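You operate a simulated robot arm through the tools that you are given. There is no shell and no other tool. Be economical: measure what you need, move in short steps, check, and stop when the job is done.

The job below is to be done with a simulated robot arm. You get a single attempt, and the scene is never put back.

JOB
Swap the spent top roll for the brown one on the roll shelf.
Fine: main switch off first, and leave it off; spent roll into the grey tub; thread the new one with the feed knob.

It is judged by the outcome, as a careful person would: the job done as asked, and still so three seconds after it is handed in. It fails if anything else is knocked over, pushed out of place, dropped, spilled or broken.

ROBOT AND FRAMES
A 7-joint arm with a two-finger parallel gripper on a trunk, on a base that drives. Base frame: it is fixed to the floor where the robot stands at the start and does not move with it; the origin is under the middle of the robot, x ahead of it, y to its left, z up. Units: m, rad, N and s.
Its first joint turns from -2.496 to 2.496 rad. Places, roughly: blue cassette [1.25, -0.5, 1]; blue reset button [0.8, -0.1, 1]; cassette clamp [1.3, -0.3, 1]; feed knob of the orange cassette [0.9, 1, 0.7]; feed knob of the teal cassette [1.3, -0.5, 0.6]; height wheel [0.9, -0.1, 1.4]; inside of the grey tub on the roll shelf [0.9, 0.4, 0.6]; red stop knob [0.8, -0.1, 0.9]; spent tape roll (9x9x5 cm) [1.3, -0.4, 1.1]; tape roll [1, 2, 0.25]; taper main switch [0.8, 0, 0.9]; width crank [0.9, -0.2, 0.6]. Payload 3 kg.
The TCP is the grasp point between the finger pads, 0.03 m short of the fingertips. In the tool frame z runs along the fingers and y along their closing line. The gripper opens to 0.11 m. The fingers are 0.02 m wide and 0.01 m thick; the gripper's body (0.048 by 0.112 m) begins 0.055 m behind the TCP.
Orientation is that of the tool frame in the base frame, as a unit quaternion [x, y, z, w]. With the fingers straight down and closing along the base's y, the tool's x points along the base's -x, its y along +y and its z along -z.

CONTROLS
- The arm moves only by the tool nudge_tool. Its argument "motion" is a list of rows, each a list of 7 numbers: the shift along the tool's x, y, z in units of 200 mm (1.0 is 200 mm), then the turn, a rotation vector about the tool's x, y, z in units of 60 degrees (1.0 is 60 degrees), then the opening, from 0 (shut) to 1 (fully open). In form: [[x, y, z, rx, ry, rz, claw], ...]. A call has 1 to 20 rows; each row is the pose to reach, as a shift and turn from the pose commanded when the call began, along the tool's axes at that moment. A call with a number of a shift or a turn outside -1 to 1 is refused whole. Each row takes 0.2 s and may step no farther than 0.05 m and 0.15 rad from the row before; otherwise, or with a gripper value out of range, the whole call is refused. Where a pose cannot be reached the arm comes as near as it can. A force on the tool above 60 N (or 10 N above the force at the start of the call, whichever is more), or a blocked arm, ends the call early, and 0.2 s more pass. Each finger travels about 0.108 m/s and halts on what it meets, pressing with about 37 N; the grip force reading is that of the motor and also rises with nothing between the fingers. The clock runs only during rows and for 0.2 s after the last one: add rows that repeat a pose to give the fingers time. The reply holds the time, the measured pose of the TCP, the force on the tool along the base axes, the opening and the grip force, in the units named above and with some noise, with the torque about the TCP (base axes, N m) and any sound that the robot's microphone picked up, and new pictures: "views" is both (left out), scene, wrist or none.
- Cameras (640 x 400 px; columns grow to the right, rows downward): "scene" is now at [0.1808, 0.0085, 1.6539]; the picture's right is [0.10, -0.99, 0.00], its down [-0.64, -0.07, -0.77] and it looks along [0.76, 0.08, -0.64] (base axes); focal length 252 px, centre (320, 200). "wrist" rides on the gripper at [0.072, 0.017, -0.103] in the tool frame; the picture's right is [-0.23, 0.97, 0.00], its down [-0.76, -0.18, -0.62] and it looks along [-0.61, -0.14, 0.78] (tool axes); focal length 222 px, centre (320, 200). There is no depth. A picture from a camera that has moved, and an enlarged one, comes with that camera's place and axes in the base frame and with its lens. The place of the scene camera against the robot may be out by one fixed shift of up to 0.025 m in any direction.
- raise_lower(by): slides the trunk up (or, below 0, down) by that many m; the arm and the scene camera ride with it, the base frame stays. It gives what a move gives, with no picture.
- drive_base(legs): drives the robot by 1 to 6 legs, each [ahead, left, turn to the left] in m, m and rad, along the robot's own axes; the way and the turn of a leg run together, so that a leg with both is an arc; at most 1.5 m and 3.142 rad a leg. The arm and the cameras ride along, it lands a little off, and it stops where it bumps. It gives what a move gives, and a new picture of the scene camera.
- turn_head(pan, tilt): turns the head with the scene camera to pan (to the left, within 1.501 rad either way) and tilt (down, from -0.506 to 1.204), counted from straight ahead of the robot. It gives what a move gives, and a new picture of the scene camera.
- inspect(camera, box): a new picture of the part [left, top, right, bottom] of that camera's present view, enlarged. It takes no simulated time.
- finish_job(): hands the job in; it is judged then, once.

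Go step by step. Nothing tells you exact positions but the pictures and the camera data: compare them with the known pose of the tool, close in by small moves and look again before you grip or let go. The budget is 120 turns and 260 pictures, counting those below and the enlarged ones. Unless the task says otherwise, let go and move clear before handing in, and close with one line.

The tools are called after "Call:" as a command line: name --pt "numbers of a row" for each row, then --argument value for the rest, lists and objects as JSON in quotes. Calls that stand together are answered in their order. nudge_tool: Moves the arm, as the interface text tells. Its arguments: {"type":"object","properties":{"motion":{"type":"array","items":{"type":"array","items":{"type":"number"}}},"views":{"type":"string","enum":["both","scene","wrist","none"]}},"required":["motion"]} The other tools are called the same way: raise_lower (by) slides the trunk up or down; drive_base (legs) drives the base; turn_head (pan, tilt) turns the head that bears the scene camera; inspect (camera, box) takes an enlarged picture of a part of a camera's view; finish_job () hands the job in.

At the start:

```text
clock: 0.0
position: [0.5286, 0.3507, 1.2709]
orientation: [0.0, 1.0, 0.001, 0.001]
wrist_force: [-0.1, 0.1, -0.2]
ft_torque: [0.01, 0.02, 0.01]
width: 0.1099
gripper_force: 0.1
trunk travel left (down, up): [-0.775, 0.115]
robot x, y, heading: [-0.0014, -0.0005, -0.005]
head pan, tilt: [0.101, 0.696]
```

scene: 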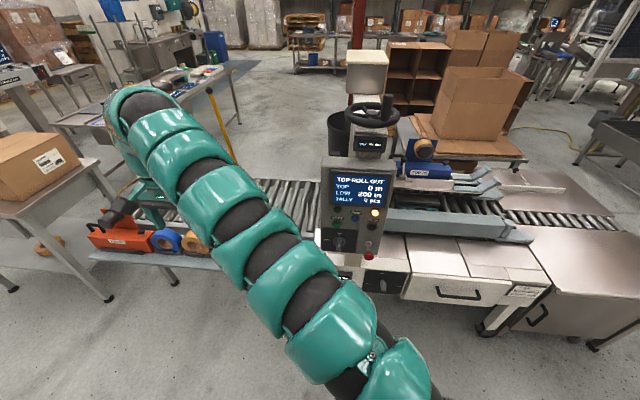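
wrist: 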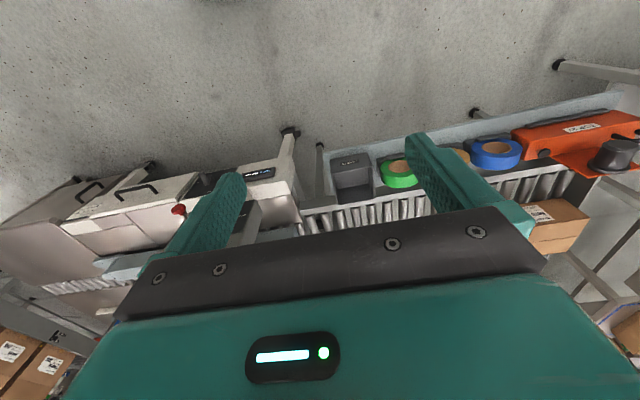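

I see a carton taper with a control panel ahead, a blue cassette behind it with the spent roll, and a roll shelf to the left. First I look closer at the panel, the cassette and the shelf.

Call:
inspect --camera "scene" --box '[300, 60, 540, 210]'

Call:
inspect --camera "scene" --box '[300, 150, 430, 300]'

Call:
inspect --camera "wrist" --box '[240, 90, 640, 260]'

```text
2.67 times, centred on (420, 135) of scene
camera zoom: at [0.1808, 0.0085, 1.6539], right [0.1, -0.99, 0.0], down [-0.64, -0.07, -0.77], along [0.76, 0.08, -0.64], focal length 671 px, centre (53, 373)
```

zoom: 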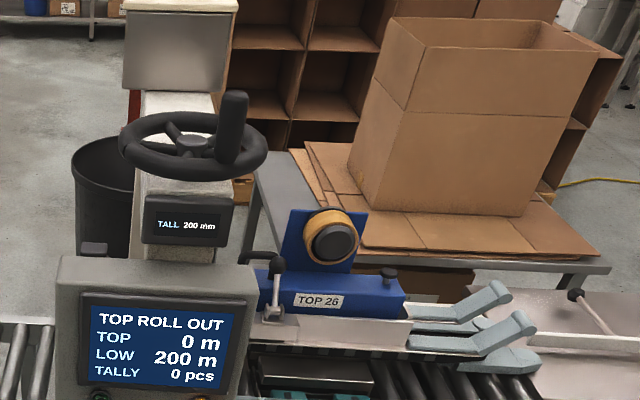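

```text
2.67 times, centred on (365, 225) of scene
camera zoom: at [0.1808, 0.0085, 1.6539], right [0.1, -0.99, 0.0], down [-0.64, -0.07, -0.77], along [0.76, 0.08, -0.64], focal length 671 px, centre (200, 133)
```

zoom: 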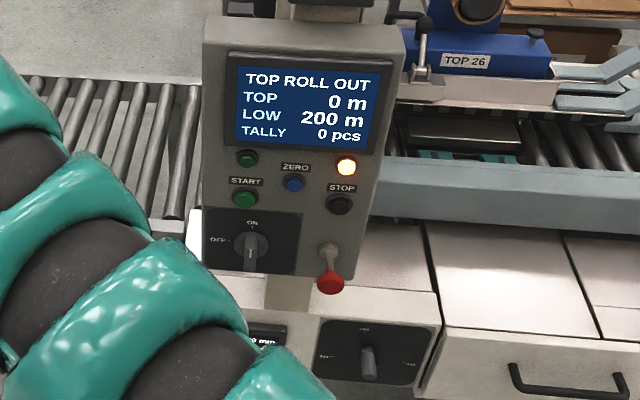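

```text
1.60 times, centred on (440, 175) of wrist
camera zoom: at [0.4561, 0.3675, 1.3756], right [0.23, 0.97, 0.0], down [0.76, -0.18, 0.62], along [0.61, -0.14, -0.78], focal length 355 px, centre (128, 240)
```

zoom: 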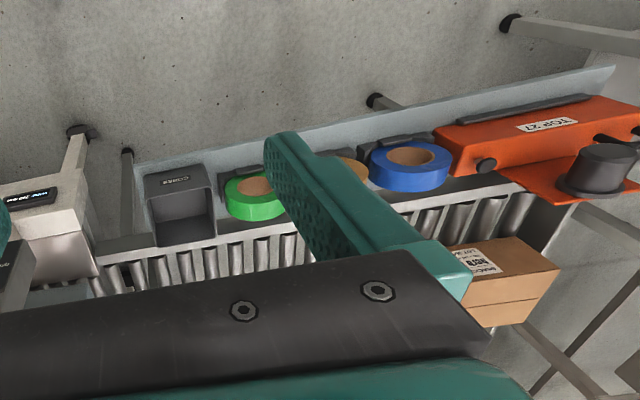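

The main switch sits on the panel with a vertical vane (ON) and OFF to its left. I'll level the tool so it points ahead (+x), in two steps.

Call:
nudge_tool --pt "0 0 0 0 -0.14 0 1" --pt "0 0 0 0 -0.28 0 1" --pt "0 0 0 0 -0.42 0 1" --pt "0 0 0 0 -0.56 0 1" --pt "0 0 0 0 -0.7 0 1" --pt "0 0 0 0 -0.84 0 1" --pt "0 0 0 0 -0.98 0 1" --views "both"

```text
clock: 1.6
position: [0.5259, 0.3521, 1.2707]
orientation: [-0.001, 0.871, 0.0, 0.491]
wrist_force: [0.2, -0.2, 0.3]
ft_torque: [0.0, -0.02, -0.02]
width: 0.1101
gripper_force: 0.0
trunk travel left (down, up): [-0.775, 0.115]
robot x, y, heading: [-0.0009, 0.001, 0.003]
head pan, tilt: [0.101, 0.696]
camera scene: at [0.1794, 0.0097, 1.6539], right [0.1, -0.99, 0.0], down [-0.64, -0.07, -0.77], along [0.76, 0.08, -0.64], focal length 252 px, centre (320, 200)
camera wrist: at [0.4011, 0.369, 1.2627], right [0.12, 0.97, 0.19], down [-0.14, -0.18, 0.97], along [0.98, -0.14, 0.12], focal length 222 px, centre (320, 200)
```

scene: 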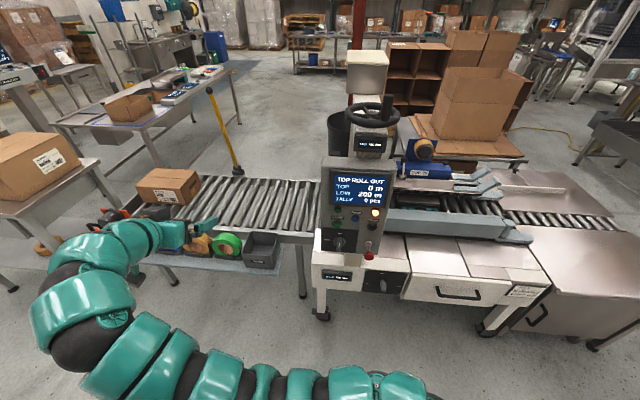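
wrist: 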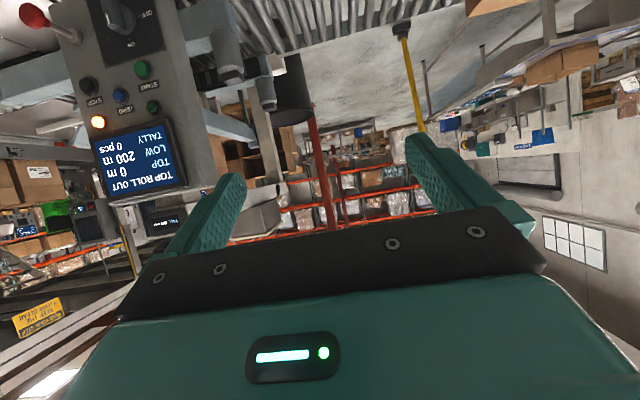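

The tool is turning as wanted, with the elbow swinging out to the left. I finish levelling and slide right toward the panel.

Call:
nudge_tool --pt "0 -0.2 0 0 -0.13 0 1" --pt "0 -0.4 0 0 -0.26 0 1" --pt "0 -0.6 0 0 -0.39 0 1" --pt "0 -0.8 0 0 -0.52 0 1" --pt "0 -1 0 0 -0.52 0 1" --views "none"

Call:
raise_lower --by -0.3

Call:
turn_head --pan 0.0 --tilt 0.5

```text
clock: 2.8
position: [0.5271, 0.1495, 1.2731]
orientation: [0.0, 0.707, 0.001, 0.708]
wrist_force: [-0.3, 0.1, 0.5]
ft_torque: [0.01, 0.02, -0.04]
width: 0.1099
gripper_force: 0.0
trunk travel left (down, up): [-0.775, 0.115]
robot x, y, heading: [0.0007, 0.0017, 0.001]
head pan, tilt: [0.101, 0.696]
```

```text
clock: 5.8
position: [0.5266, 0.1509, 0.9739]
orientation: [0.001, 0.706, 0.001, 0.708]
wrist_force: [-0.4, -0.1, 0.7]
ft_torque: [-0.01, 0.03, 0.0]
width: 0.1098
gripper_force: 0.1
trunk travel left (down, up): [-0.475, 0.415]
robot x, y, heading: [0.0028, 0.0, -0.001]
head pan, tilt: [0.101, 0.696]
```

```text
clock: 6.5
position: [0.5288, 0.1507, 0.9721]
orientation: [0.002, 0.706, 0.001, 0.708]
wrist_force: [-0.5, 0.6, -0.2]
ft_torque: [0.0, -0.01, -0.01]
width: 0.1101
gripper_force: 0.0
trunk travel left (down, up): [-0.475, 0.415]
robot x, y, heading: [0.0004, 0.0007, -0.001]
head pan, tilt: [0.0, 0.499]
camera scene: at [0.187, -0.0002, 1.3713], right [0.0, -1.0, 0.0], down [-0.48, 0.0, -0.88], along [0.88, 0.0, -0.48], focal length 252 px, centre (320, 200)
```

scene: 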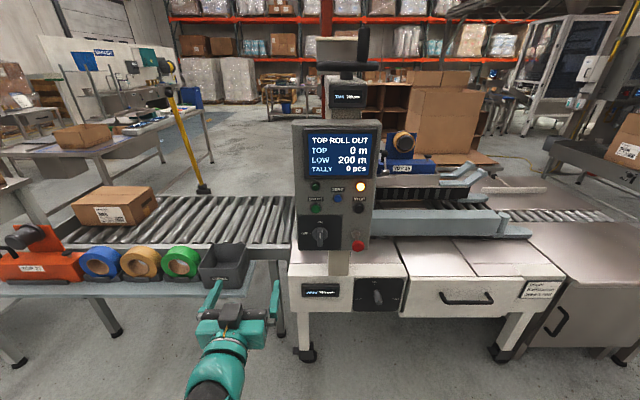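

Good view: shelf has blue, brown, green rolls, then the grey tub; the switch is right ahead. I zoom in on the panel and cassette.

Call:
inspect --camera "scene" --box '[285, 180, 385, 260]'

Call:
inspect --camera "scene" --box '[365, 120, 485, 190]'

Call:
inspect --camera "scene" --box '[0, 215, 270, 310]'

```text
5.00 times, centred on (335, 220) of scene
camera zoom: at [0.187, -0.0002, 1.3713], right [0.0, -1.0, 0.0], down [-0.48, 0.0, -0.88], along [0.88, 0.0, -0.48], focal length 1258 px, centre (245, 100)
```

zoom: 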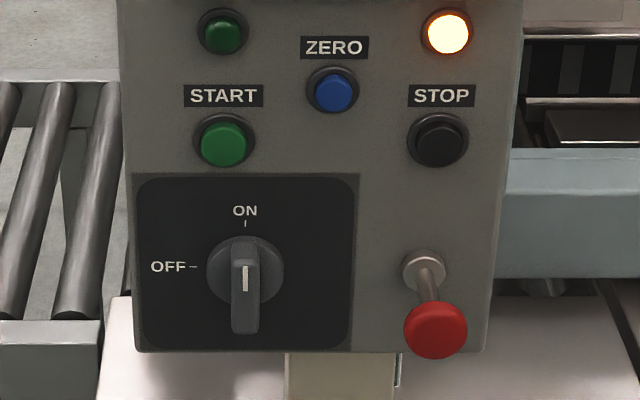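

```text
5.33 times, centred on (425, 155) of scene
camera zoom: at [0.187, -0.0002, 1.3713], right [0.0, -1.0, 0.0], down [-0.48, 0.0, -0.88], along [0.88, 0.0, -0.48], focal length 1342 px, centre (-240, 440)
```

zoom: 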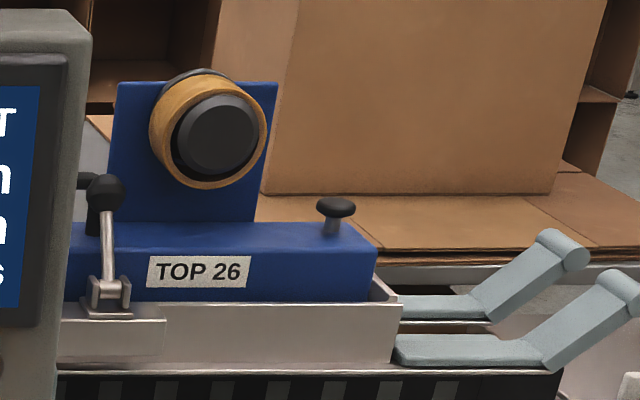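

```text
2.37 times, centred on (135, 262) of scene
camera zoom: at [0.187, -0.0002, 1.3713], right [0.0, -1.0, 0.0], down [-0.48, 0.0, -0.88], along [0.88, 0.0, -0.48], focal length 596 px, centre (758, 52)
```

zoom: 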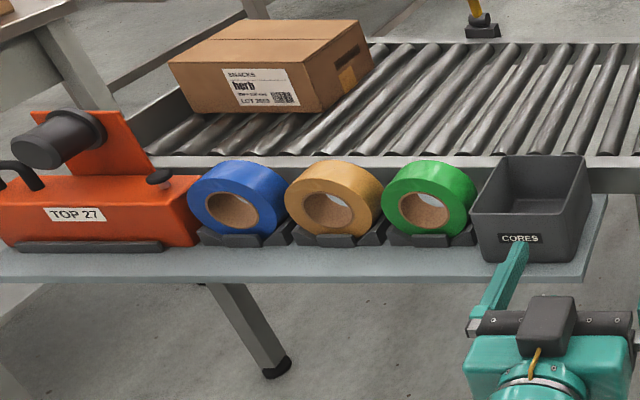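

The switch is a protruding vane near [0.81, 0, 0.9]. The new rolls stand upright on cradles with their axes toward the robot, as on the cassette mandrel. I line up ahead of the switch.

Call:
nudge_tool --pt "0.1 -0.2 0.1 0 0 0 1" --pt "0.2 -0.4 0.1 0 0 0 1" --pt "0.3 -0.6 0.2 0 0 0 1" --pt "0.36 -0.75 0.3 0 0 0 0.8" --pt "0.36 -0.75 0.4 0 0 0 0.6" --views "both"

```text
clock: 7.7
position: [0.6076, 0.0014, 0.9016]
orientation: [0.0, 0.707, 0.002, 0.708]
wrist_force: [0.1, 0.1, 0.7]
ft_torque: [0.03, 0.01, 0.01]
width: 0.0661
gripper_force: 0.1
out of reach, approached as far as the arm can: row 3, 4
trunk travel left (down, up): [-0.475, 0.415]
robot x, y, heading: [-0.0008, -0.0005, -0.003]
head pan, tilt: [0.0, 0.499]
camera scene: at [0.1872, -0.0004, 1.3713], right [0.0, -1.0, 0.0], down [-0.48, 0.0, -0.88], along [0.88, 0.0, -0.48], focal length 252 px, centre (320, 200)
camera wrist: at [0.5035, 0.0178, 0.8307], right [0.0, 0.97, 0.23], down [-0.62, -0.18, 0.76], along [0.78, -0.14, 0.61], focal length 222 px, centre (320, 200)
```

scene: 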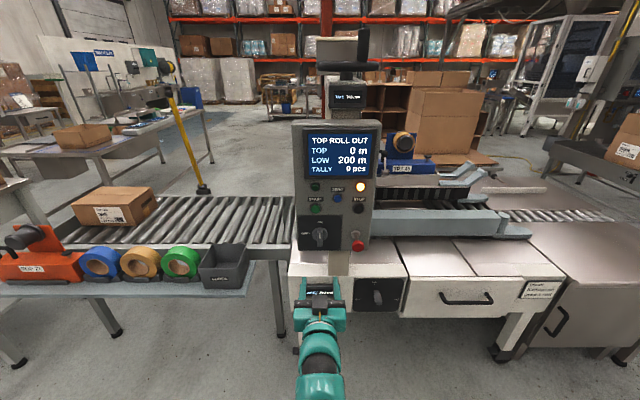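
wrist: 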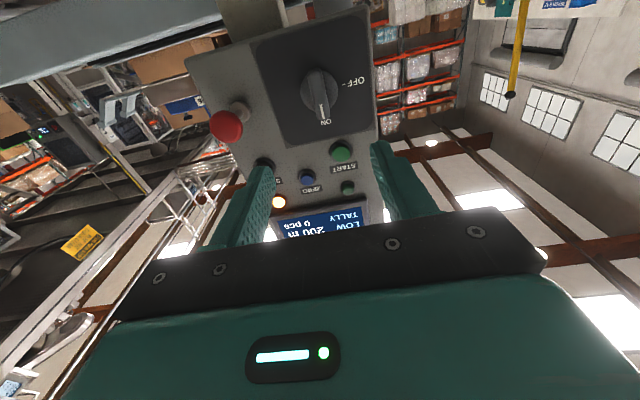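

The wrist and scene rays agree on the switch at about [0.81, 0.0, 0.90], level with the tool. I drive a bit closer, then close in.

Call:
drive_base --legs '[[0.1, 0, 0]]'

Call:
nudge_tool --pt "0 0 0 0 0 0 0.6" --views "wrist"

```text
clock: 8.9
position: [0.7092, -0.0003, 0.9018]
orientation: [0.001, 0.707, -0.001, 0.707]
wrist_force: [1.7, 1.3, -0.5]
ft_torque: [0.0, 0.01, -0.02]
width: 0.066
gripper_force: 0.0
trunk travel left (down, up): [-0.475, 0.415]
robot x, y, heading: [0.0989, 0.0017, -0.0]
head pan, tilt: [0.0, 0.499]
camera scene: at [0.2884, -0.0005, 1.3713], right [0.0, -1.0, 0.0], down [-0.48, 0.0, -0.88], along [0.88, 0.0, -0.48], focal length 252 px, centre (320, 200)
```

scene: 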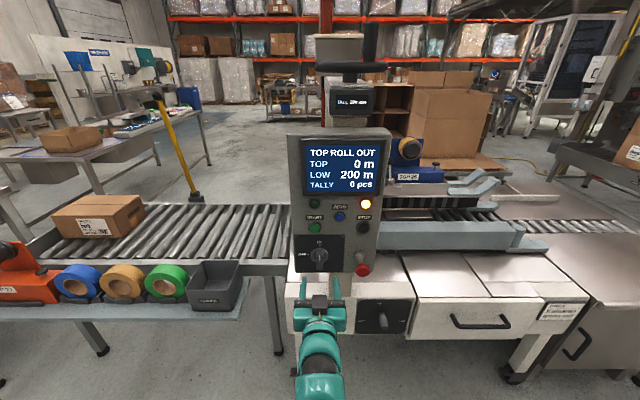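

```text
clock: 9.3
position: [0.7075, -0.0002, 0.903]
orientation: [0.001, 0.707, 0.0, 0.707]
wrist_force: [-0.6, 0.5, 0.4]
ft_torque: [0.0, 0.0, -0.03]
width: 0.0663
gripper_force: 0.1
trunk travel left (down, up): [-0.475, 0.415]
robot x, y, heading: [0.0983, 0.0008, -0.003]
head pan, tilt: [0.0, 0.499]
camera wrist: at [0.6041, 0.0174, 0.831], right [0.0, 0.97, 0.23], down [-0.62, -0.18, 0.76], along [0.78, -0.14, 0.61], focal length 222 px, centre (320, 200)
```

wrist: 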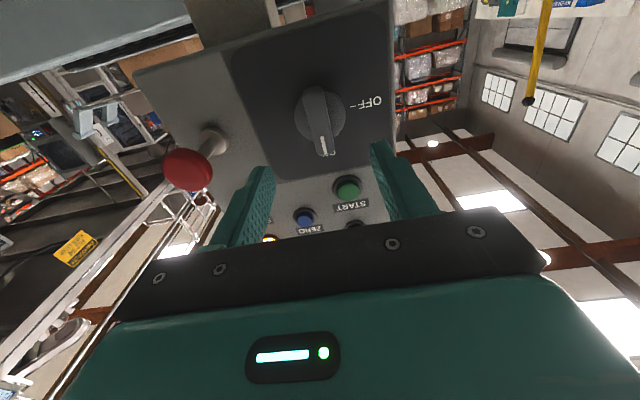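

The switch is well centred between the fingers. I advance so the vane lies between the pads, then look.

Call:
nudge_tool --pt "0.01 0.01 0.15 0 0 0 0.6" --pt "0.02 0.02 0.25 0 0 0 0.5" --pt "0.02 0.02 0.32 0 0 0 0.5" --pt "0.02 0.02 0.38 0 0 0 0.5" --views "both"

```text
clock: 10.3
position: [0.7843, 0.0047, 0.9014]
orientation: [0.003, 0.706, -0.001, 0.708]
wrist_force: [-0.9, -0.5, 1.2]
ft_torque: [-0.04, -0.02, 0.01]
width: 0.0548
gripper_force: 0.1
trunk travel left (down, up): [-0.475, 0.415]
robot x, y, heading: [0.1003, -0.0031, -0.002]
head pan, tilt: [0.0, 0.499]
camera scene: at [0.288, -0.0006, 1.3714], right [0.0, -1.0, 0.0], down [-0.48, 0.0, -0.88], along [0.88, 0.0, -0.48], focal length 252 px, centre (320, 200)
camera wrist: at [0.6805, 0.0219, 0.8284], right [0.0, 0.97, 0.23], down [-0.63, -0.18, 0.76], along [0.78, -0.14, 0.61], focal length 222 px, centre (320, 200)
```

scene: 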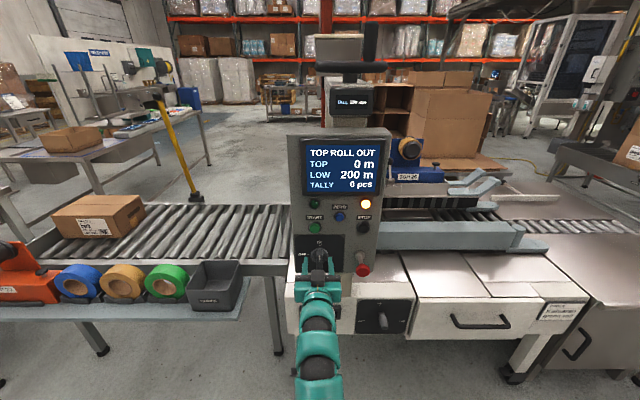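
wrist: 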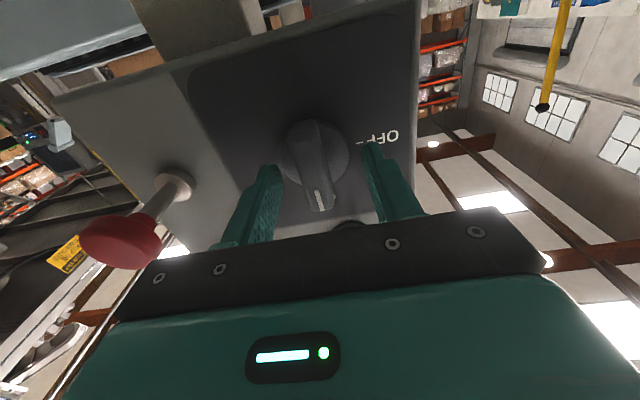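

The vane sits between the fingers with its tip near the pads. I go 8 mm deeper, centre, and close.

Call:
nudge_tool --pt "0.03 -0.01 0.02 0 0 0 0.5" --pt "0.035 -0.012 0.045 0 0 0 0.4" --pt "0.035 -0.012 0.045 0 0 0 0.0" --pt "0.035 -0.012 0.045 0 0 0 0.0" --pt "0.035 -0.012 0.045 0 0 0 0.0" --views "wrist"

```text
clock: 11.5
position: [0.79, -0.0007, 0.8936]
orientation: [0.002, 0.706, 0.0, 0.708]
wrist_force: [-33.1, -8.7, -6.7]
ft_torque: [-0.04, 0.1, 0.27]
width: 0.0177
gripper_force: 45.1
trunk travel left (down, up): [-0.475, 0.415]
robot x, y, heading: [0.102, 0.0014, -0.0]
head pan, tilt: [0.0, 0.499]
camera wrist: at [0.6864, 0.0179, 0.8211], right [0.0, 0.97, 0.23], down [-0.63, -0.18, 0.76], along [0.78, -0.15, 0.61], focal length 222 px, centre (320, 200)
```

wrist: 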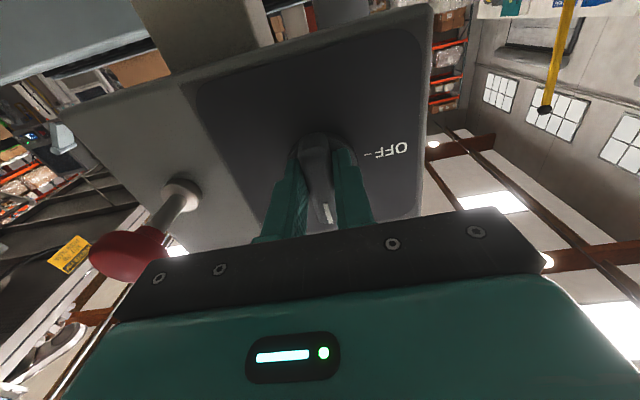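

Gripped at 18 mm. I back off slightly and turn toward OFF (counter-clockwise seen from the front).

Call:
nudge_tool --pt "0 0 -0.02 0 0 -0.0 0" --pt "0 0 -0.02 0 0 -0.14 0" --pt "0 0 -0.02 0 0 -0.28 0" --pt "0 0 -0.02 0 0 -0.42 0" --pt "0 0 -0.02 0 0 -0.56 0" --pt "0 0 -0.02 0 0 -0.7 0" --pt "0 0 -0.02 0 0 -0.84 0" --pt "0 0 -0.02 0 0 -0.98 0" --views "both"

```text
clock: 13.3
position: [0.7881, -0.0056, 0.8952]
orientation: [-0.325, 0.623, -0.339, 0.625]
wrist_force: [0.6, -4.7, 13.0]
ft_torque: [0.09, 1.33, -0.69]
width: 0.0182
gripper_force: 45.3
trunk travel left (down, up): [-0.475, 0.415]
robot x, y, heading: [0.0954, 0.0017, -0.007]
head pan, tilt: [0.0, 0.499]
stopped in row 8: the force on the tool passed its limit at 61 N (the readings are from after the stop); the commanded pose is now the measured one
camera scene: at [0.287, -0.0017, 1.371], right [0.0, -1.0, 0.0], down [-0.48, 0.0, -0.88], along [0.88, 0.0, -0.48], focal length 252 px, centre (320, 200)
camera wrist: at [0.6853, -0.0538, 0.8407], right [0.02, 0.73, -0.68], down [-0.62, 0.54, 0.57], along [0.78, 0.41, 0.47], focal length 222 px, centre (320, 200)
```

scene: 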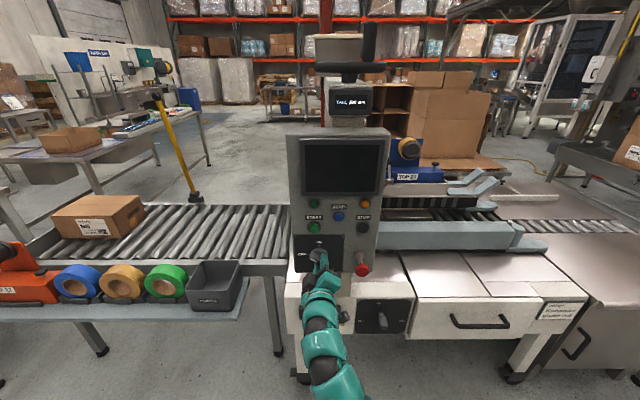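
wrist: 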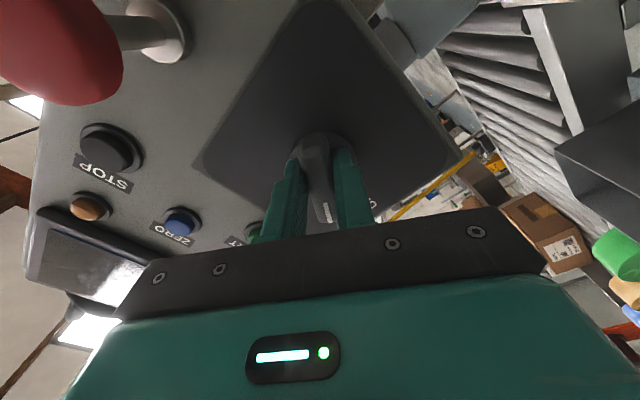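

The screen went dark already at about 55°. I ease the side load by opening and look at where the vane sits.

Call:
nudge_tool --pt "0 0 0 0 0 0 0.3" --pt "0 0 0 0 0 0 0.3" --views "wrist"

Call:
inspect --camera "scene" --box '[280, 180, 400, 300]'

```text
clock: 13.9
position: [0.7891, -0.0025, 0.8946]
orientation: [-0.327, 0.624, -0.336, 0.626]
wrist_force: [-0.9, 0.2, -1.1]
ft_torque: [-0.05, 0.05, 0.01]
width: 0.033
gripper_force: 0.2
trunk travel left (down, up): [-0.475, 0.415]
robot x, y, heading: [0.1015, -0.0011, -0.002]
head pan, tilt: [0.0, 0.499]
camera wrist: at [0.6858, -0.0517, 0.8399], right [0.01, 0.73, -0.68], down [-0.62, 0.54, 0.57], along [0.78, 0.41, 0.46], focal length 222 px, centre (320, 200)
```

wrist: 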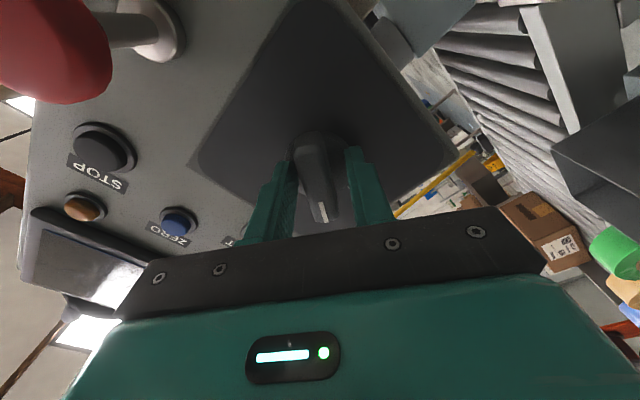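

```text
3.33 times, centred on (340, 240) of scene
camera zoom: at [0.2881, -0.0008, 1.3713], right [0.0, -1.0, 0.0], down [-0.48, 0.0, -0.88], along [0.88, 0.0, -0.48], focal length 838 px, centre (253, 67)
```

zoom: 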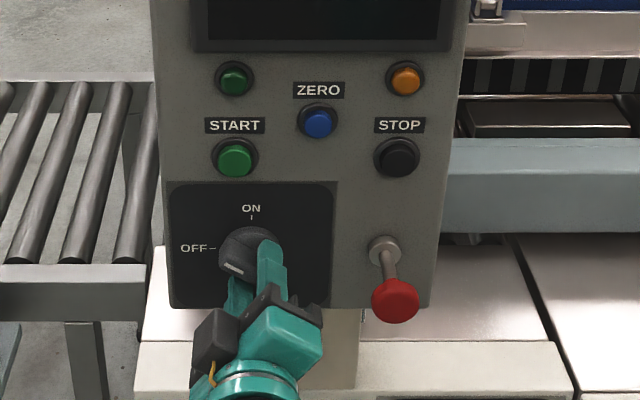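

The pointer is about 55–60° round, still short of OFF. I re-grip and turn the rest.

Call:
nudge_tool --pt "0 0 0 0 0 0 0.1" --pt "0 0 0 0 0 0 0.1" --pt "0 0 0 0 0 -0.12 0.1" --pt "0 0 0 0 0 -0.24 0.1" --pt "0 0 0 0 0 -0.36 0.1" --pt "0 0 0 0 0 -0.48 0.1" --pt "0 0 0 0 0 -0.6 0.1" --views "wrist"

Call:
inspect --camera "scene" --box '[280, 180, 400, 300]'

```text
clock: 15.5
position: [0.7882, -0.0044, 0.8999]
orientation: [0.499, -0.49, 0.518, -0.493]
wrist_force: [28.9, -8.7, 52.3]
ft_torque: [1.02, 0.25, -0.17]
width: 0.0183
gripper_force: 45.8
trunk travel left (down, up): [-0.475, 0.415]
robot x, y, heading: [0.0991, -0.0033, -0.001]
head pan, tilt: [0.0, 0.499]
camera wrist: at [0.6838, -0.0755, 0.8836], right [0.02, 0.19, -0.98], down [-0.61, 0.78, 0.14], along [0.79, 0.6, 0.14], focal length 222 px, centre (320, 200)
```

wrist: 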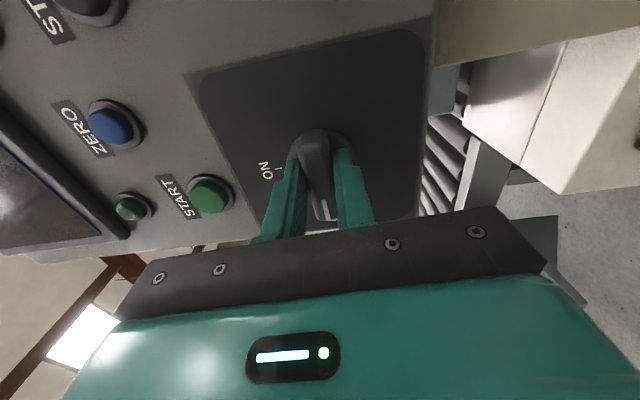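

```text
3.33 times, centred on (340, 240) of scene
camera zoom: at [0.2864, -0.0021, 1.372], right [0.0, -1.0, 0.0], down [-0.48, 0.0, -0.88], along [0.88, 0.0, -0.48], focal length 838 px, centre (253, 67)
```

zoom: 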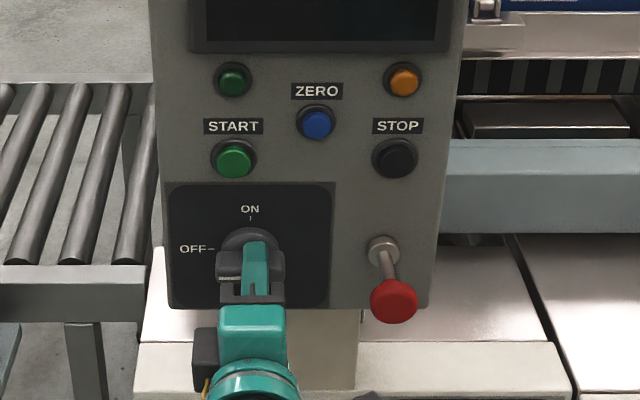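

Pointer is horizontal at OFF and the display is dark. I release, back straight out, and look again.

Call:
nudge_tool --pt "0 0 0 0 0 0 0.4" --pt "0 0 0 0 0 0 0.4" --pt "0 0 -0.2 0 0 0 0.4" --pt "0 0 -0.4 0 0 0 0.4" --pt "0 0 -0.6 0 0 0 0.4" --pt "0 0 -0.8 0 0 0 0.4" --views "none"

Call:
inspect --camera "scene" --box '[280, 180, 400, 300]'

Call:
turn_head --pan 0 --tilt 1.1

```text
clock: 16.9
position: [0.6642, 0.0181, 0.8941]
orientation: [0.489, -0.478, 0.526, -0.505]
wrist_force: [0.5, -1.9, -3.9]
ft_torque: [0.05, -0.36, 0.15]
width: 0.0443
gripper_force: 0.1
out of reach, approached as far as the arm can: row 5, 6
trunk travel left (down, up): [-0.475, 0.415]
robot x, y, heading: [0.098, 0.0009, -0.001]
head pan, tilt: [0.0, 0.499]
```

```text
3.33 times, centred on (340, 240) of scene
camera zoom: at [0.2857, 0.0003, 1.3717], right [0.0, -1.0, 0.0], down [-0.48, 0.0, -0.88], along [0.88, 0.0, -0.48], focal length 838 px, centre (253, 67)
```

zoom: 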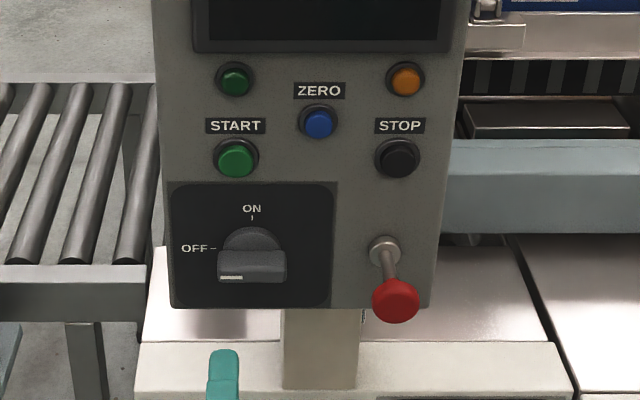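

```text
clock: 17.9
position: [0.6666, 0.0179, 0.8956]
orientation: [0.487, -0.476, 0.53, -0.505]
wrist_force: [0.1, -0.2, 0.6]
ft_torque: [-0.01, 0.04, 0.01]
width: 0.0439
gripper_force: 0.1
trunk travel left (down, up): [-0.475, 0.415]
robot x, y, heading: [0.0993, 0.0011, -0.001]
head pan, tilt: [0.0, 1.1]
camera scene: at [0.2602, -0.0008, 1.3237], right [0.0, -1.0, 0.0], down [-0.89, 0.0, -0.45], along [0.45, 0.0, -0.89], focal length 252 px, centre (320, 200)
```

scene: 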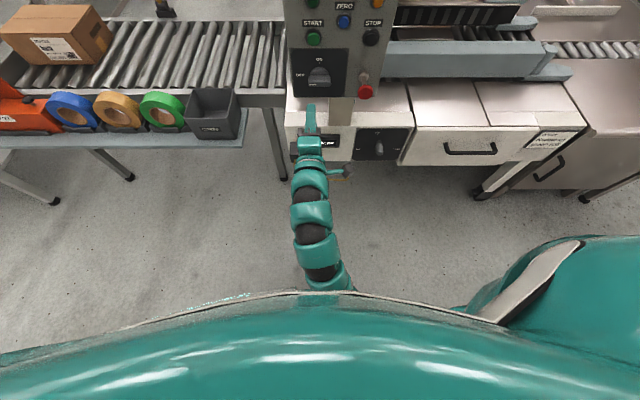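

Switch is clearly OFF. Next I back away, shift right to face the cassette, raise the trunk and roll the tool so its camera is on top.

Call:
drive_base --legs '[[-0.15, 0, 0], [0, -0.38, 0]]'

Call:
raise_lower --by 0.25

Call:
nudge_tool --pt "0 0 0.1 0 0 -0.14 1" --pt "0 0 0.2 0 0 -0.28 1" --pt "0 0 0.3 0 0 -0.42 1" --pt "0 0 0.4 0 0 -0.56 1" --pt "0 0 0.5 0 0 -0.7 1" --pt "0 0 0.5 0 0 -0.84 1" --pt "0 0 0.5 0 0 -0.98 1" --views "none"

Call:
turn_head --pan 0 --tilt 0.5

```text
clock: 21.2
position: [0.5161, -0.3568, 0.8838]
orientation: [0.489, -0.496, 0.51, -0.505]
wrist_force: [0.2, 0.6, 0.4]
ft_torque: [-0.02, 0.03, -0.02]
width: 0.0441
gripper_force: 0.0
trunk travel left (down, up): [-0.475, 0.415]
robot x, y, heading: [-0.0474, -0.3725, 0.002]
head pan, tilt: [0.0, 1.1]
camera scene: at [0.111, -0.3758, 1.3237], right [0.0, -1.0, 0.0], down [-0.89, 0.0, -0.45], along [0.45, 0.0, -0.89], focal length 252 px, centre (320, 200)
```

scene: 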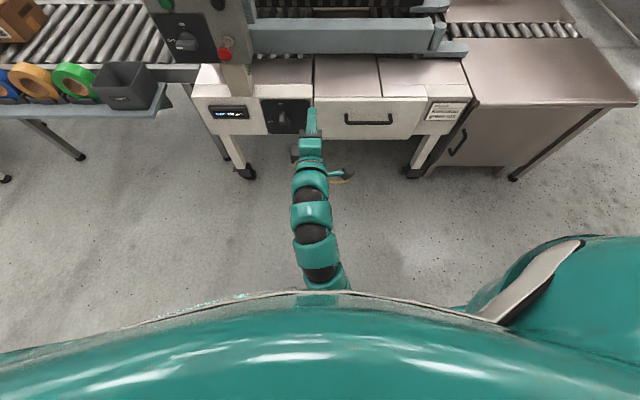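

```text
clock: 23.8
position: [0.5175, -0.357, 1.1348]
orientation: [0.489, -0.496, 0.51, -0.505]
wrist_force: [0.9, -0.6, -0.4]
ft_torque: [-0.02, 0.01, 0.0]
width: 0.044
gripper_force: 0.0
trunk travel left (down, up): [-0.725, 0.165]
robot x, y, heading: [-0.0471, -0.3778, 0.001]
head pan, tilt: [0.0, 1.1]
```

```text
clock: 25.4
position: [0.6189, -0.3579, 1.1365]
orientation: [0.671, -0.191, 0.692, -0.189]
wrist_force: [0.0, 0.4, 0.2]
ft_torque: [-0.02, -0.04, -0.01]
width: 0.1104
gripper_force: 0.0
trunk travel left (down, up): [-0.725, 0.165]
robot x, y, heading: [-0.0506, -0.3726, -0.002]
head pan, tilt: [0.0, 1.1]
```

```text
clock: 26.4
position: [0.6177, -0.3586, 1.1374]
orientation: [0.67, -0.192, 0.692, -0.19]
wrist_force: [0.5, -0.9, 0.4]
ft_torque: [-0.03, 0.01, 0.02]
width: 0.1099
gripper_force: 0.0
trunk travel left (down, up): [-0.725, 0.165]
robot x, y, heading: [-0.0469, -0.3744, 0.005]
head pan, tilt: [0.0, 0.499]
camera scene: at [0.1389, -0.3756, 1.6213], right [0.0, -1.0, 0.0], down [-0.48, 0.0, -0.88], along [0.88, 0.0, -0.48], focal length 252 px, centre (320, 200)
```

scene: 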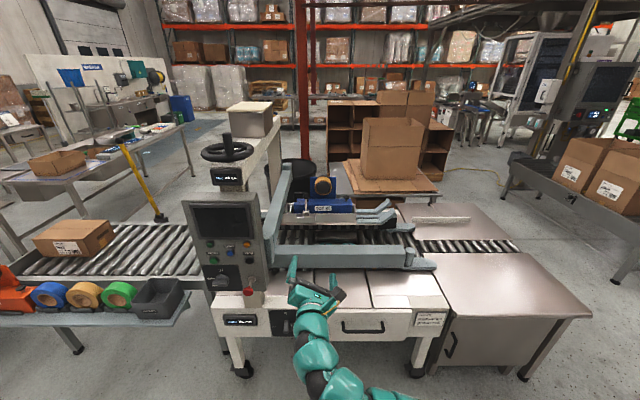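

The arm is clear and the cassette is in view straight ahead. I finish the roll of the tool and extend over the machine at a safe height.

Call:
nudge_tool --pt "0 0 0.1 0 0 -0.13 1" --pt "0 0 0.25 0 0 -0.26 1" --pt "0 0 0.4 0 0 -0.39 1" --pt "0 0 0.6 0 0 -0.52 1" --pt "0 0 0.8 0 0 -0.52 1" --pt "0 0 1 0 0 -0.52 1" --views "both"

Call:
inspect --camera "scene" --box '[250, 160, 450, 280]'

```text
clock: 27.8
position: [0.8211, -0.3572, 1.1414]
orientation: [0.697, -0.003, 0.717, 0.002]
wrist_force: [0.2, 0.2, 0.1]
ft_torque: [0.01, -0.01, -0.02]
width: 0.1101
gripper_force: 0.1
trunk travel left (down, up): [-0.725, 0.165]
robot x, y, heading: [-0.0442, -0.3735, 0.003]
head pan, tilt: [0.0, 0.499]
camera scene: at [0.1399, -0.3744, 1.6213], right [0.0, -1.0, 0.0], down [-0.48, 0.0, -0.88], along [0.88, 0.0, -0.48], focal length 252 px, centre (320, 200)
camera wrist: at [0.7154, -0.3733, 1.2129], right [0.0, -0.97, -0.23], down [-0.6, 0.18, -0.78], along [0.8, 0.14, -0.58], focal length 222 px, centre (320, 200)
```

scene: 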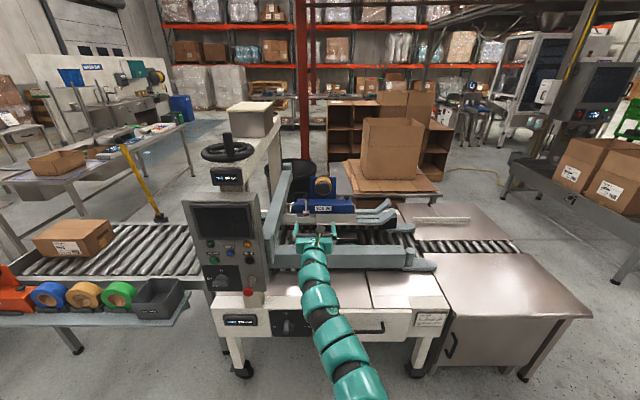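
wrist: 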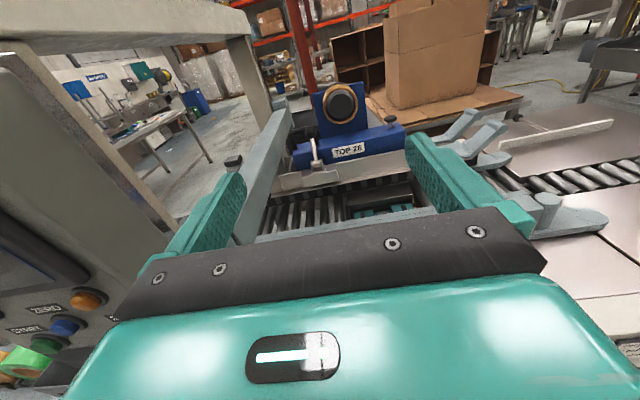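

```text
3.20 times, centred on (350, 220) of scene
camera zoom: at [0.1399, -0.3744, 1.6213], right [0.0, -1.0, 0.0], down [-0.48, 0.0, -0.88], along [0.88, 0.0, -0.48], focal length 805 px, centre (224, 136)
```

zoom: 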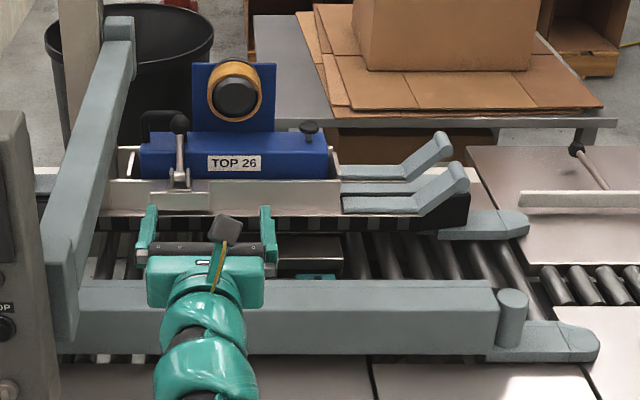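

The roll is at about [1.31, -0.384, 1.06], with the clamp lever ball just left and below it. I move closer, still above, to judge the clearances.

Call:
nudge_tool --pt "0 0.02 0.2 0 0 0 1" --pt "0 0.06 0.4 0 0 0 1" --pt "0 0.1 0.6 0 0 0 1" --pt "0 0.13 0.8 0 0 0 1" --pt "0 0.13 0.95 0 0 0 1" --views "both"

Call:
inspect --camera "wrist" --box '[240, 40, 440, 220]'

Call:
inspect --camera "scene" --box '[270, 160, 390, 240]'

```text
clock: 29.0
position: [0.9581, -0.3939, 1.1567]
orientation: [0.697, -0.004, 0.717, 0.004]
wrist_force: [-0.3, 0.1, 0.2]
ft_torque: [0.0, -0.01, -0.02]
width: 0.11
gripper_force: 0.1
out of reach, approached as far as the arm can: row 4, 5
trunk travel left (down, up): [-0.725, 0.165]
robot x, y, heading: [-0.0503, -0.3746, 0.001]
head pan, tilt: [0.0, 0.499]
camera scene: at [0.1386, -0.374, 1.6214], right [0.0, -1.0, 0.0], down [-0.48, 0.0, -0.88], along [0.88, 0.0, -0.48], focal length 252 px, centre (320, 200)
camera wrist: at [0.8519, -0.4091, 1.226], right [0.0, -0.97, -0.23], down [-0.6, 0.18, -0.78], along [0.8, 0.13, -0.58], focal length 222 px, centre (320, 200)
```

scene: 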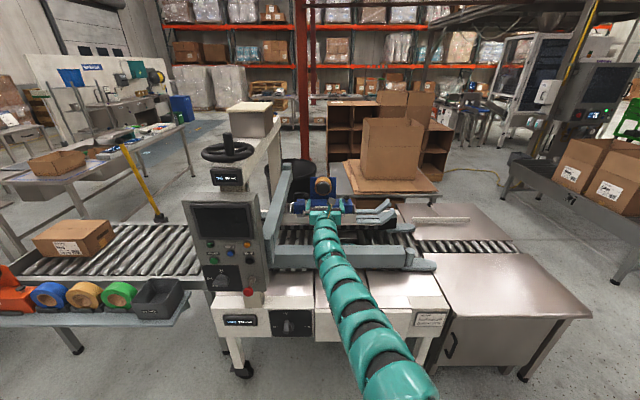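
wrist: 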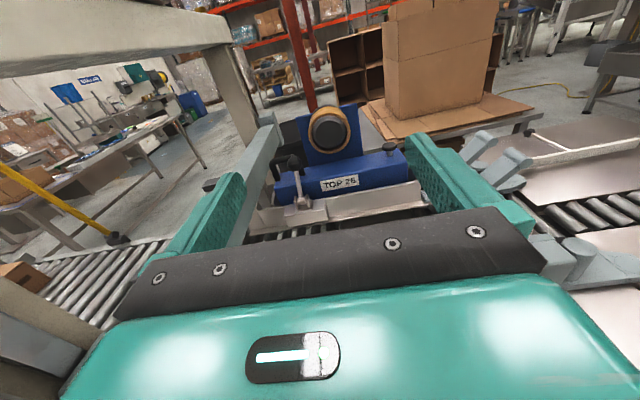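

```text
2.22 times, centred on (340, 130) of wrist
camera zoom: at [0.8519, -0.4091, 1.226], right [0.0, -0.97, -0.23], down [-0.6, 0.18, -0.78], along [0.8, 0.13, -0.58], focal length 494 px, centre (276, 356)
```

zoom: 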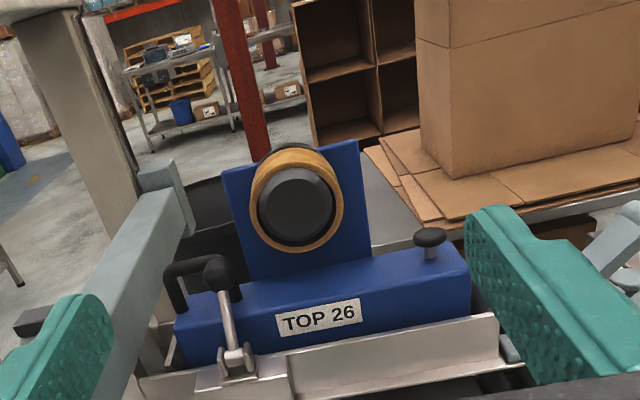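

```text
5.00 times, centred on (330, 200) of scene
camera zoom: at [0.1386, -0.374, 1.6214], right [0.0, -1.0, 0.0], down [-0.48, 0.0, -0.88], along [0.88, 0.0, -0.48], focal length 1258 px, centre (270, 200)
```

zoom: 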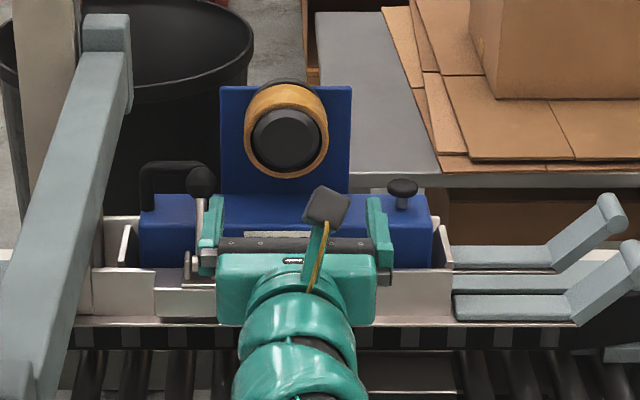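

Reach limit is about 1.0 m from the robot's axis, so I'll retract a little and drive closer. The lever ball (z≈1.02) lies below the level of the fingers (z≈1.065), so a sideways grip clears it.

Call:
nudge_tool --pt "0 0 -0.2 0 0 0 1" --pt "0 0 -0.4 0 -0.014 0 1" --pt "0 0 -0.6 0 -0.028 0 1" --pt "0 0 -0.7 0 -0.028 0 1" --views "none"

Call:
drive_base --legs '[[0.35, 0, 0]]'

Call:
inspect --camera "wrist" --box '[140, 40, 500, 265]'

```text
clock: 30.0
position: [0.8648, -0.3933, 1.1521]
orientation: [0.704, -0.004, 0.711, 0.003]
wrist_force: [0.1, -0.4, -0.2]
ft_torque: [-0.01, -0.01, 0.0]
width: 0.1102
gripper_force: 0.1
out of reach, approached as far as the arm can: row 3, 4
trunk travel left (down, up): [-0.725, 0.165]
robot x, y, heading: [-0.0474, -0.3749, -0.002]
head pan, tilt: [0.0, 0.499]
```

```text
clock: 32.2
position: [1.2106, -0.3955, 1.1519]
orientation: [0.704, -0.005, 0.71, 0.004]
wrist_force: [0.1, 0.7, 0.2]
ft_torque: [-0.02, 0.0, 0.01]
width: 0.11
gripper_force: 0.1
trunk travel left (down, up): [-0.725, 0.165]
robot x, y, heading: [0.2988, -0.376, -0.007]
head pan, tilt: [0.0, 0.499]
camera scene: at [0.4865, -0.3765, 1.6212], right [0.0, -1.0, 0.0], down [-0.48, 0.0, -0.88], along [0.88, 0.0, -0.48], focal length 252 px, centre (320, 200)
```

scene: 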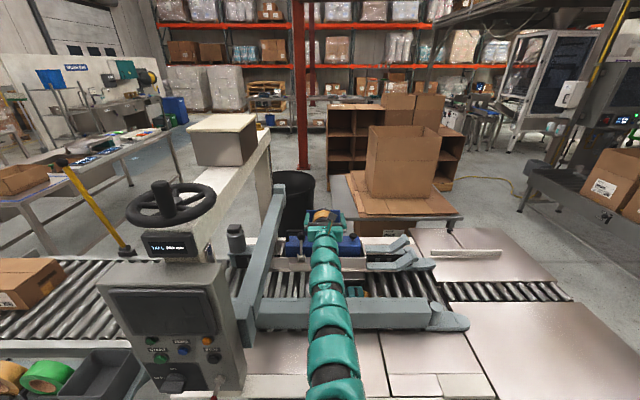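

```text
1.78 times, centred on (320, 152) of wrist
camera zoom: at [1.1066, -0.4107, 1.2244], right [-0.01, -0.97, -0.23], down [-0.61, 0.19, -0.77], along [0.79, 0.13, -0.6], focal length 395 px, centre (320, 284)
```

zoom: 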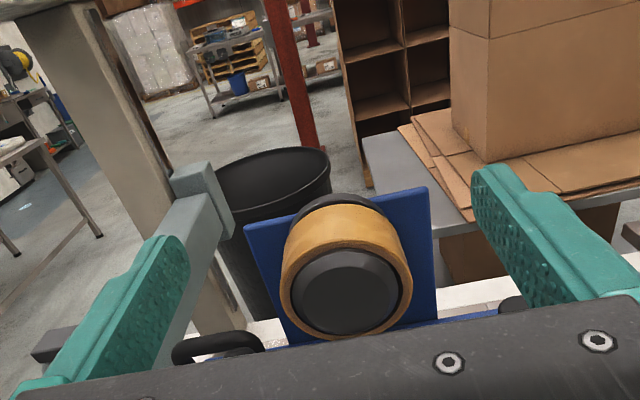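

Roll's front centre works out at about [1.30, -0.393, 1.065]. I lower the tool to that height in front of the roll and look.

Call:
nudge_tool --pt "-0.15 0 0 0 0 0 1" --pt "-0.3 -0.01 0 0 0 0 1" --pt "-0.42 -0.01 0 0 0 0 1" --views "both"

Call:
inspect --camera "scene" --box '[260, 180, 400, 280]'

```text
clock: 33.0
position: [1.2111, -0.3931, 1.066]
orientation: [0.704, -0.006, 0.71, 0.005]
wrist_force: [0.4, 0.2, 0.2]
ft_torque: [0.06, -0.03, -0.01]
width: 0.11
gripper_force: 0.1
trunk travel left (down, up): [-0.725, 0.165]
robot x, y, heading: [0.2992, -0.3779, -0.002]
head pan, tilt: [0.0, 0.499]
camera scene: at [0.486, -0.3768, 1.6213], right [0.0, -1.0, 0.0], down [-0.48, 0.0, -0.88], along [0.88, 0.0, -0.48], focal length 252 px, centre (320, 200)
camera wrist: at [1.1074, -0.4076, 1.1384], right [-0.01, -0.97, -0.23], down [-0.61, 0.19, -0.77], along [0.79, 0.13, -0.6], focal length 222 px, centre (320, 200)
```

scene: 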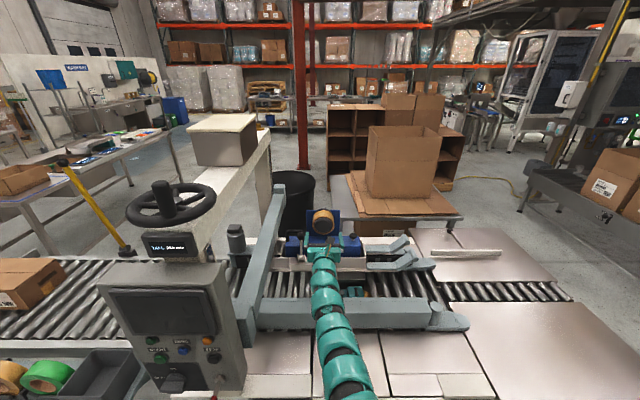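
wrist: 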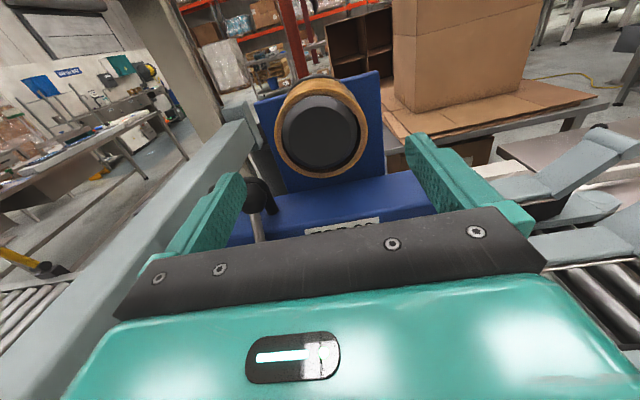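

```text
4.00 times, centred on (330, 230) of scene
camera zoom: at [0.486, -0.3768, 1.6213], right [0.0, -1.0, 0.0], down [-0.48, 0.0, -0.88], along [0.88, 0.0, -0.48], focal length 1006 px, centre (280, 80)
```

zoom: 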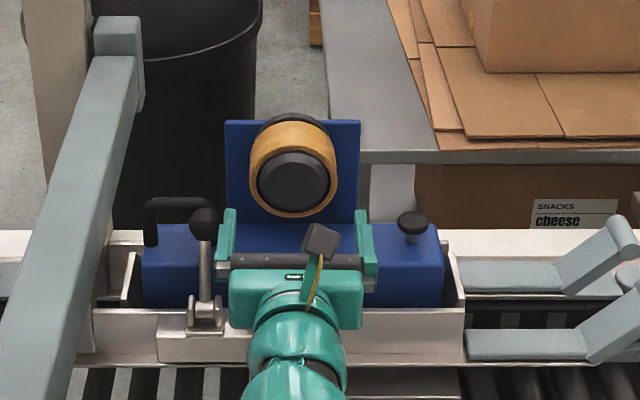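

The roll is centred between the fingers at the right height. I advance along the roll with fingers wide open.

Call:
nudge_tool --pt "0.01 0 0.15 0 0 0 1" --pt "0.01 0 0.3 0 0 0 1" --pt "0.01 0 0.42 0 0 0 1" --pt "0.01 0 0.52 0 0 0 1" --views "wrist"

Call:
inspect --camera "scene" --box '[260, 180, 400, 280]'

```text
clock: 34.0
position: [1.2835, -0.3923, 1.071]
orientation: [0.703, -0.005, 0.711, 0.004]
wrist_force: [-0.5, 0.0, -0.1]
ft_torque: [0.01, 0.01, -0.02]
width: 0.1102
gripper_force: 0.0
out of reach, approached as far as the arm can: row 3, 4
trunk travel left (down, up): [-0.725, 0.165]
robot x, y, heading: [0.2959, -0.3764, -0.006]
head pan, tilt: [0.0, 0.499]
camera wrist: at [1.1783, -0.4083, 1.1429], right [-0.01, -0.97, -0.23], down [-0.61, 0.19, -0.77], along [0.79, 0.13, -0.6], focal length 222 px, centre (320, 200)
```

wrist: 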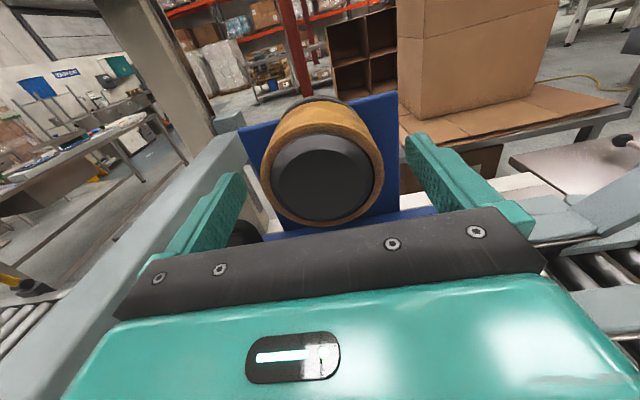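

```text
4.00 times, centred on (330, 230) of scene
camera zoom: at [0.4849, -0.3755, 1.6214], right [0.0, -1.0, 0.0], down [-0.48, 0.0, -0.88], along [0.88, 0.0, -0.48], focal length 1006 px, centre (280, 80)
```

zoom: 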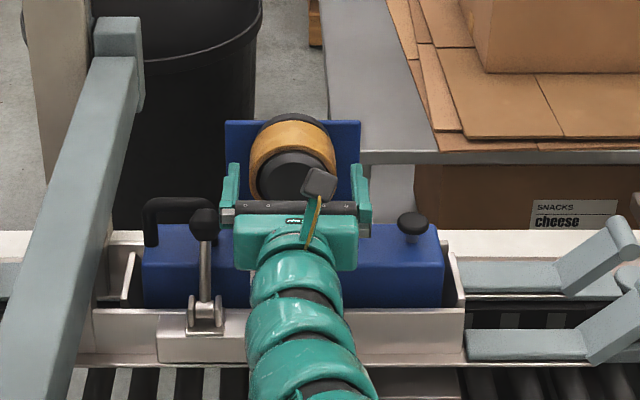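

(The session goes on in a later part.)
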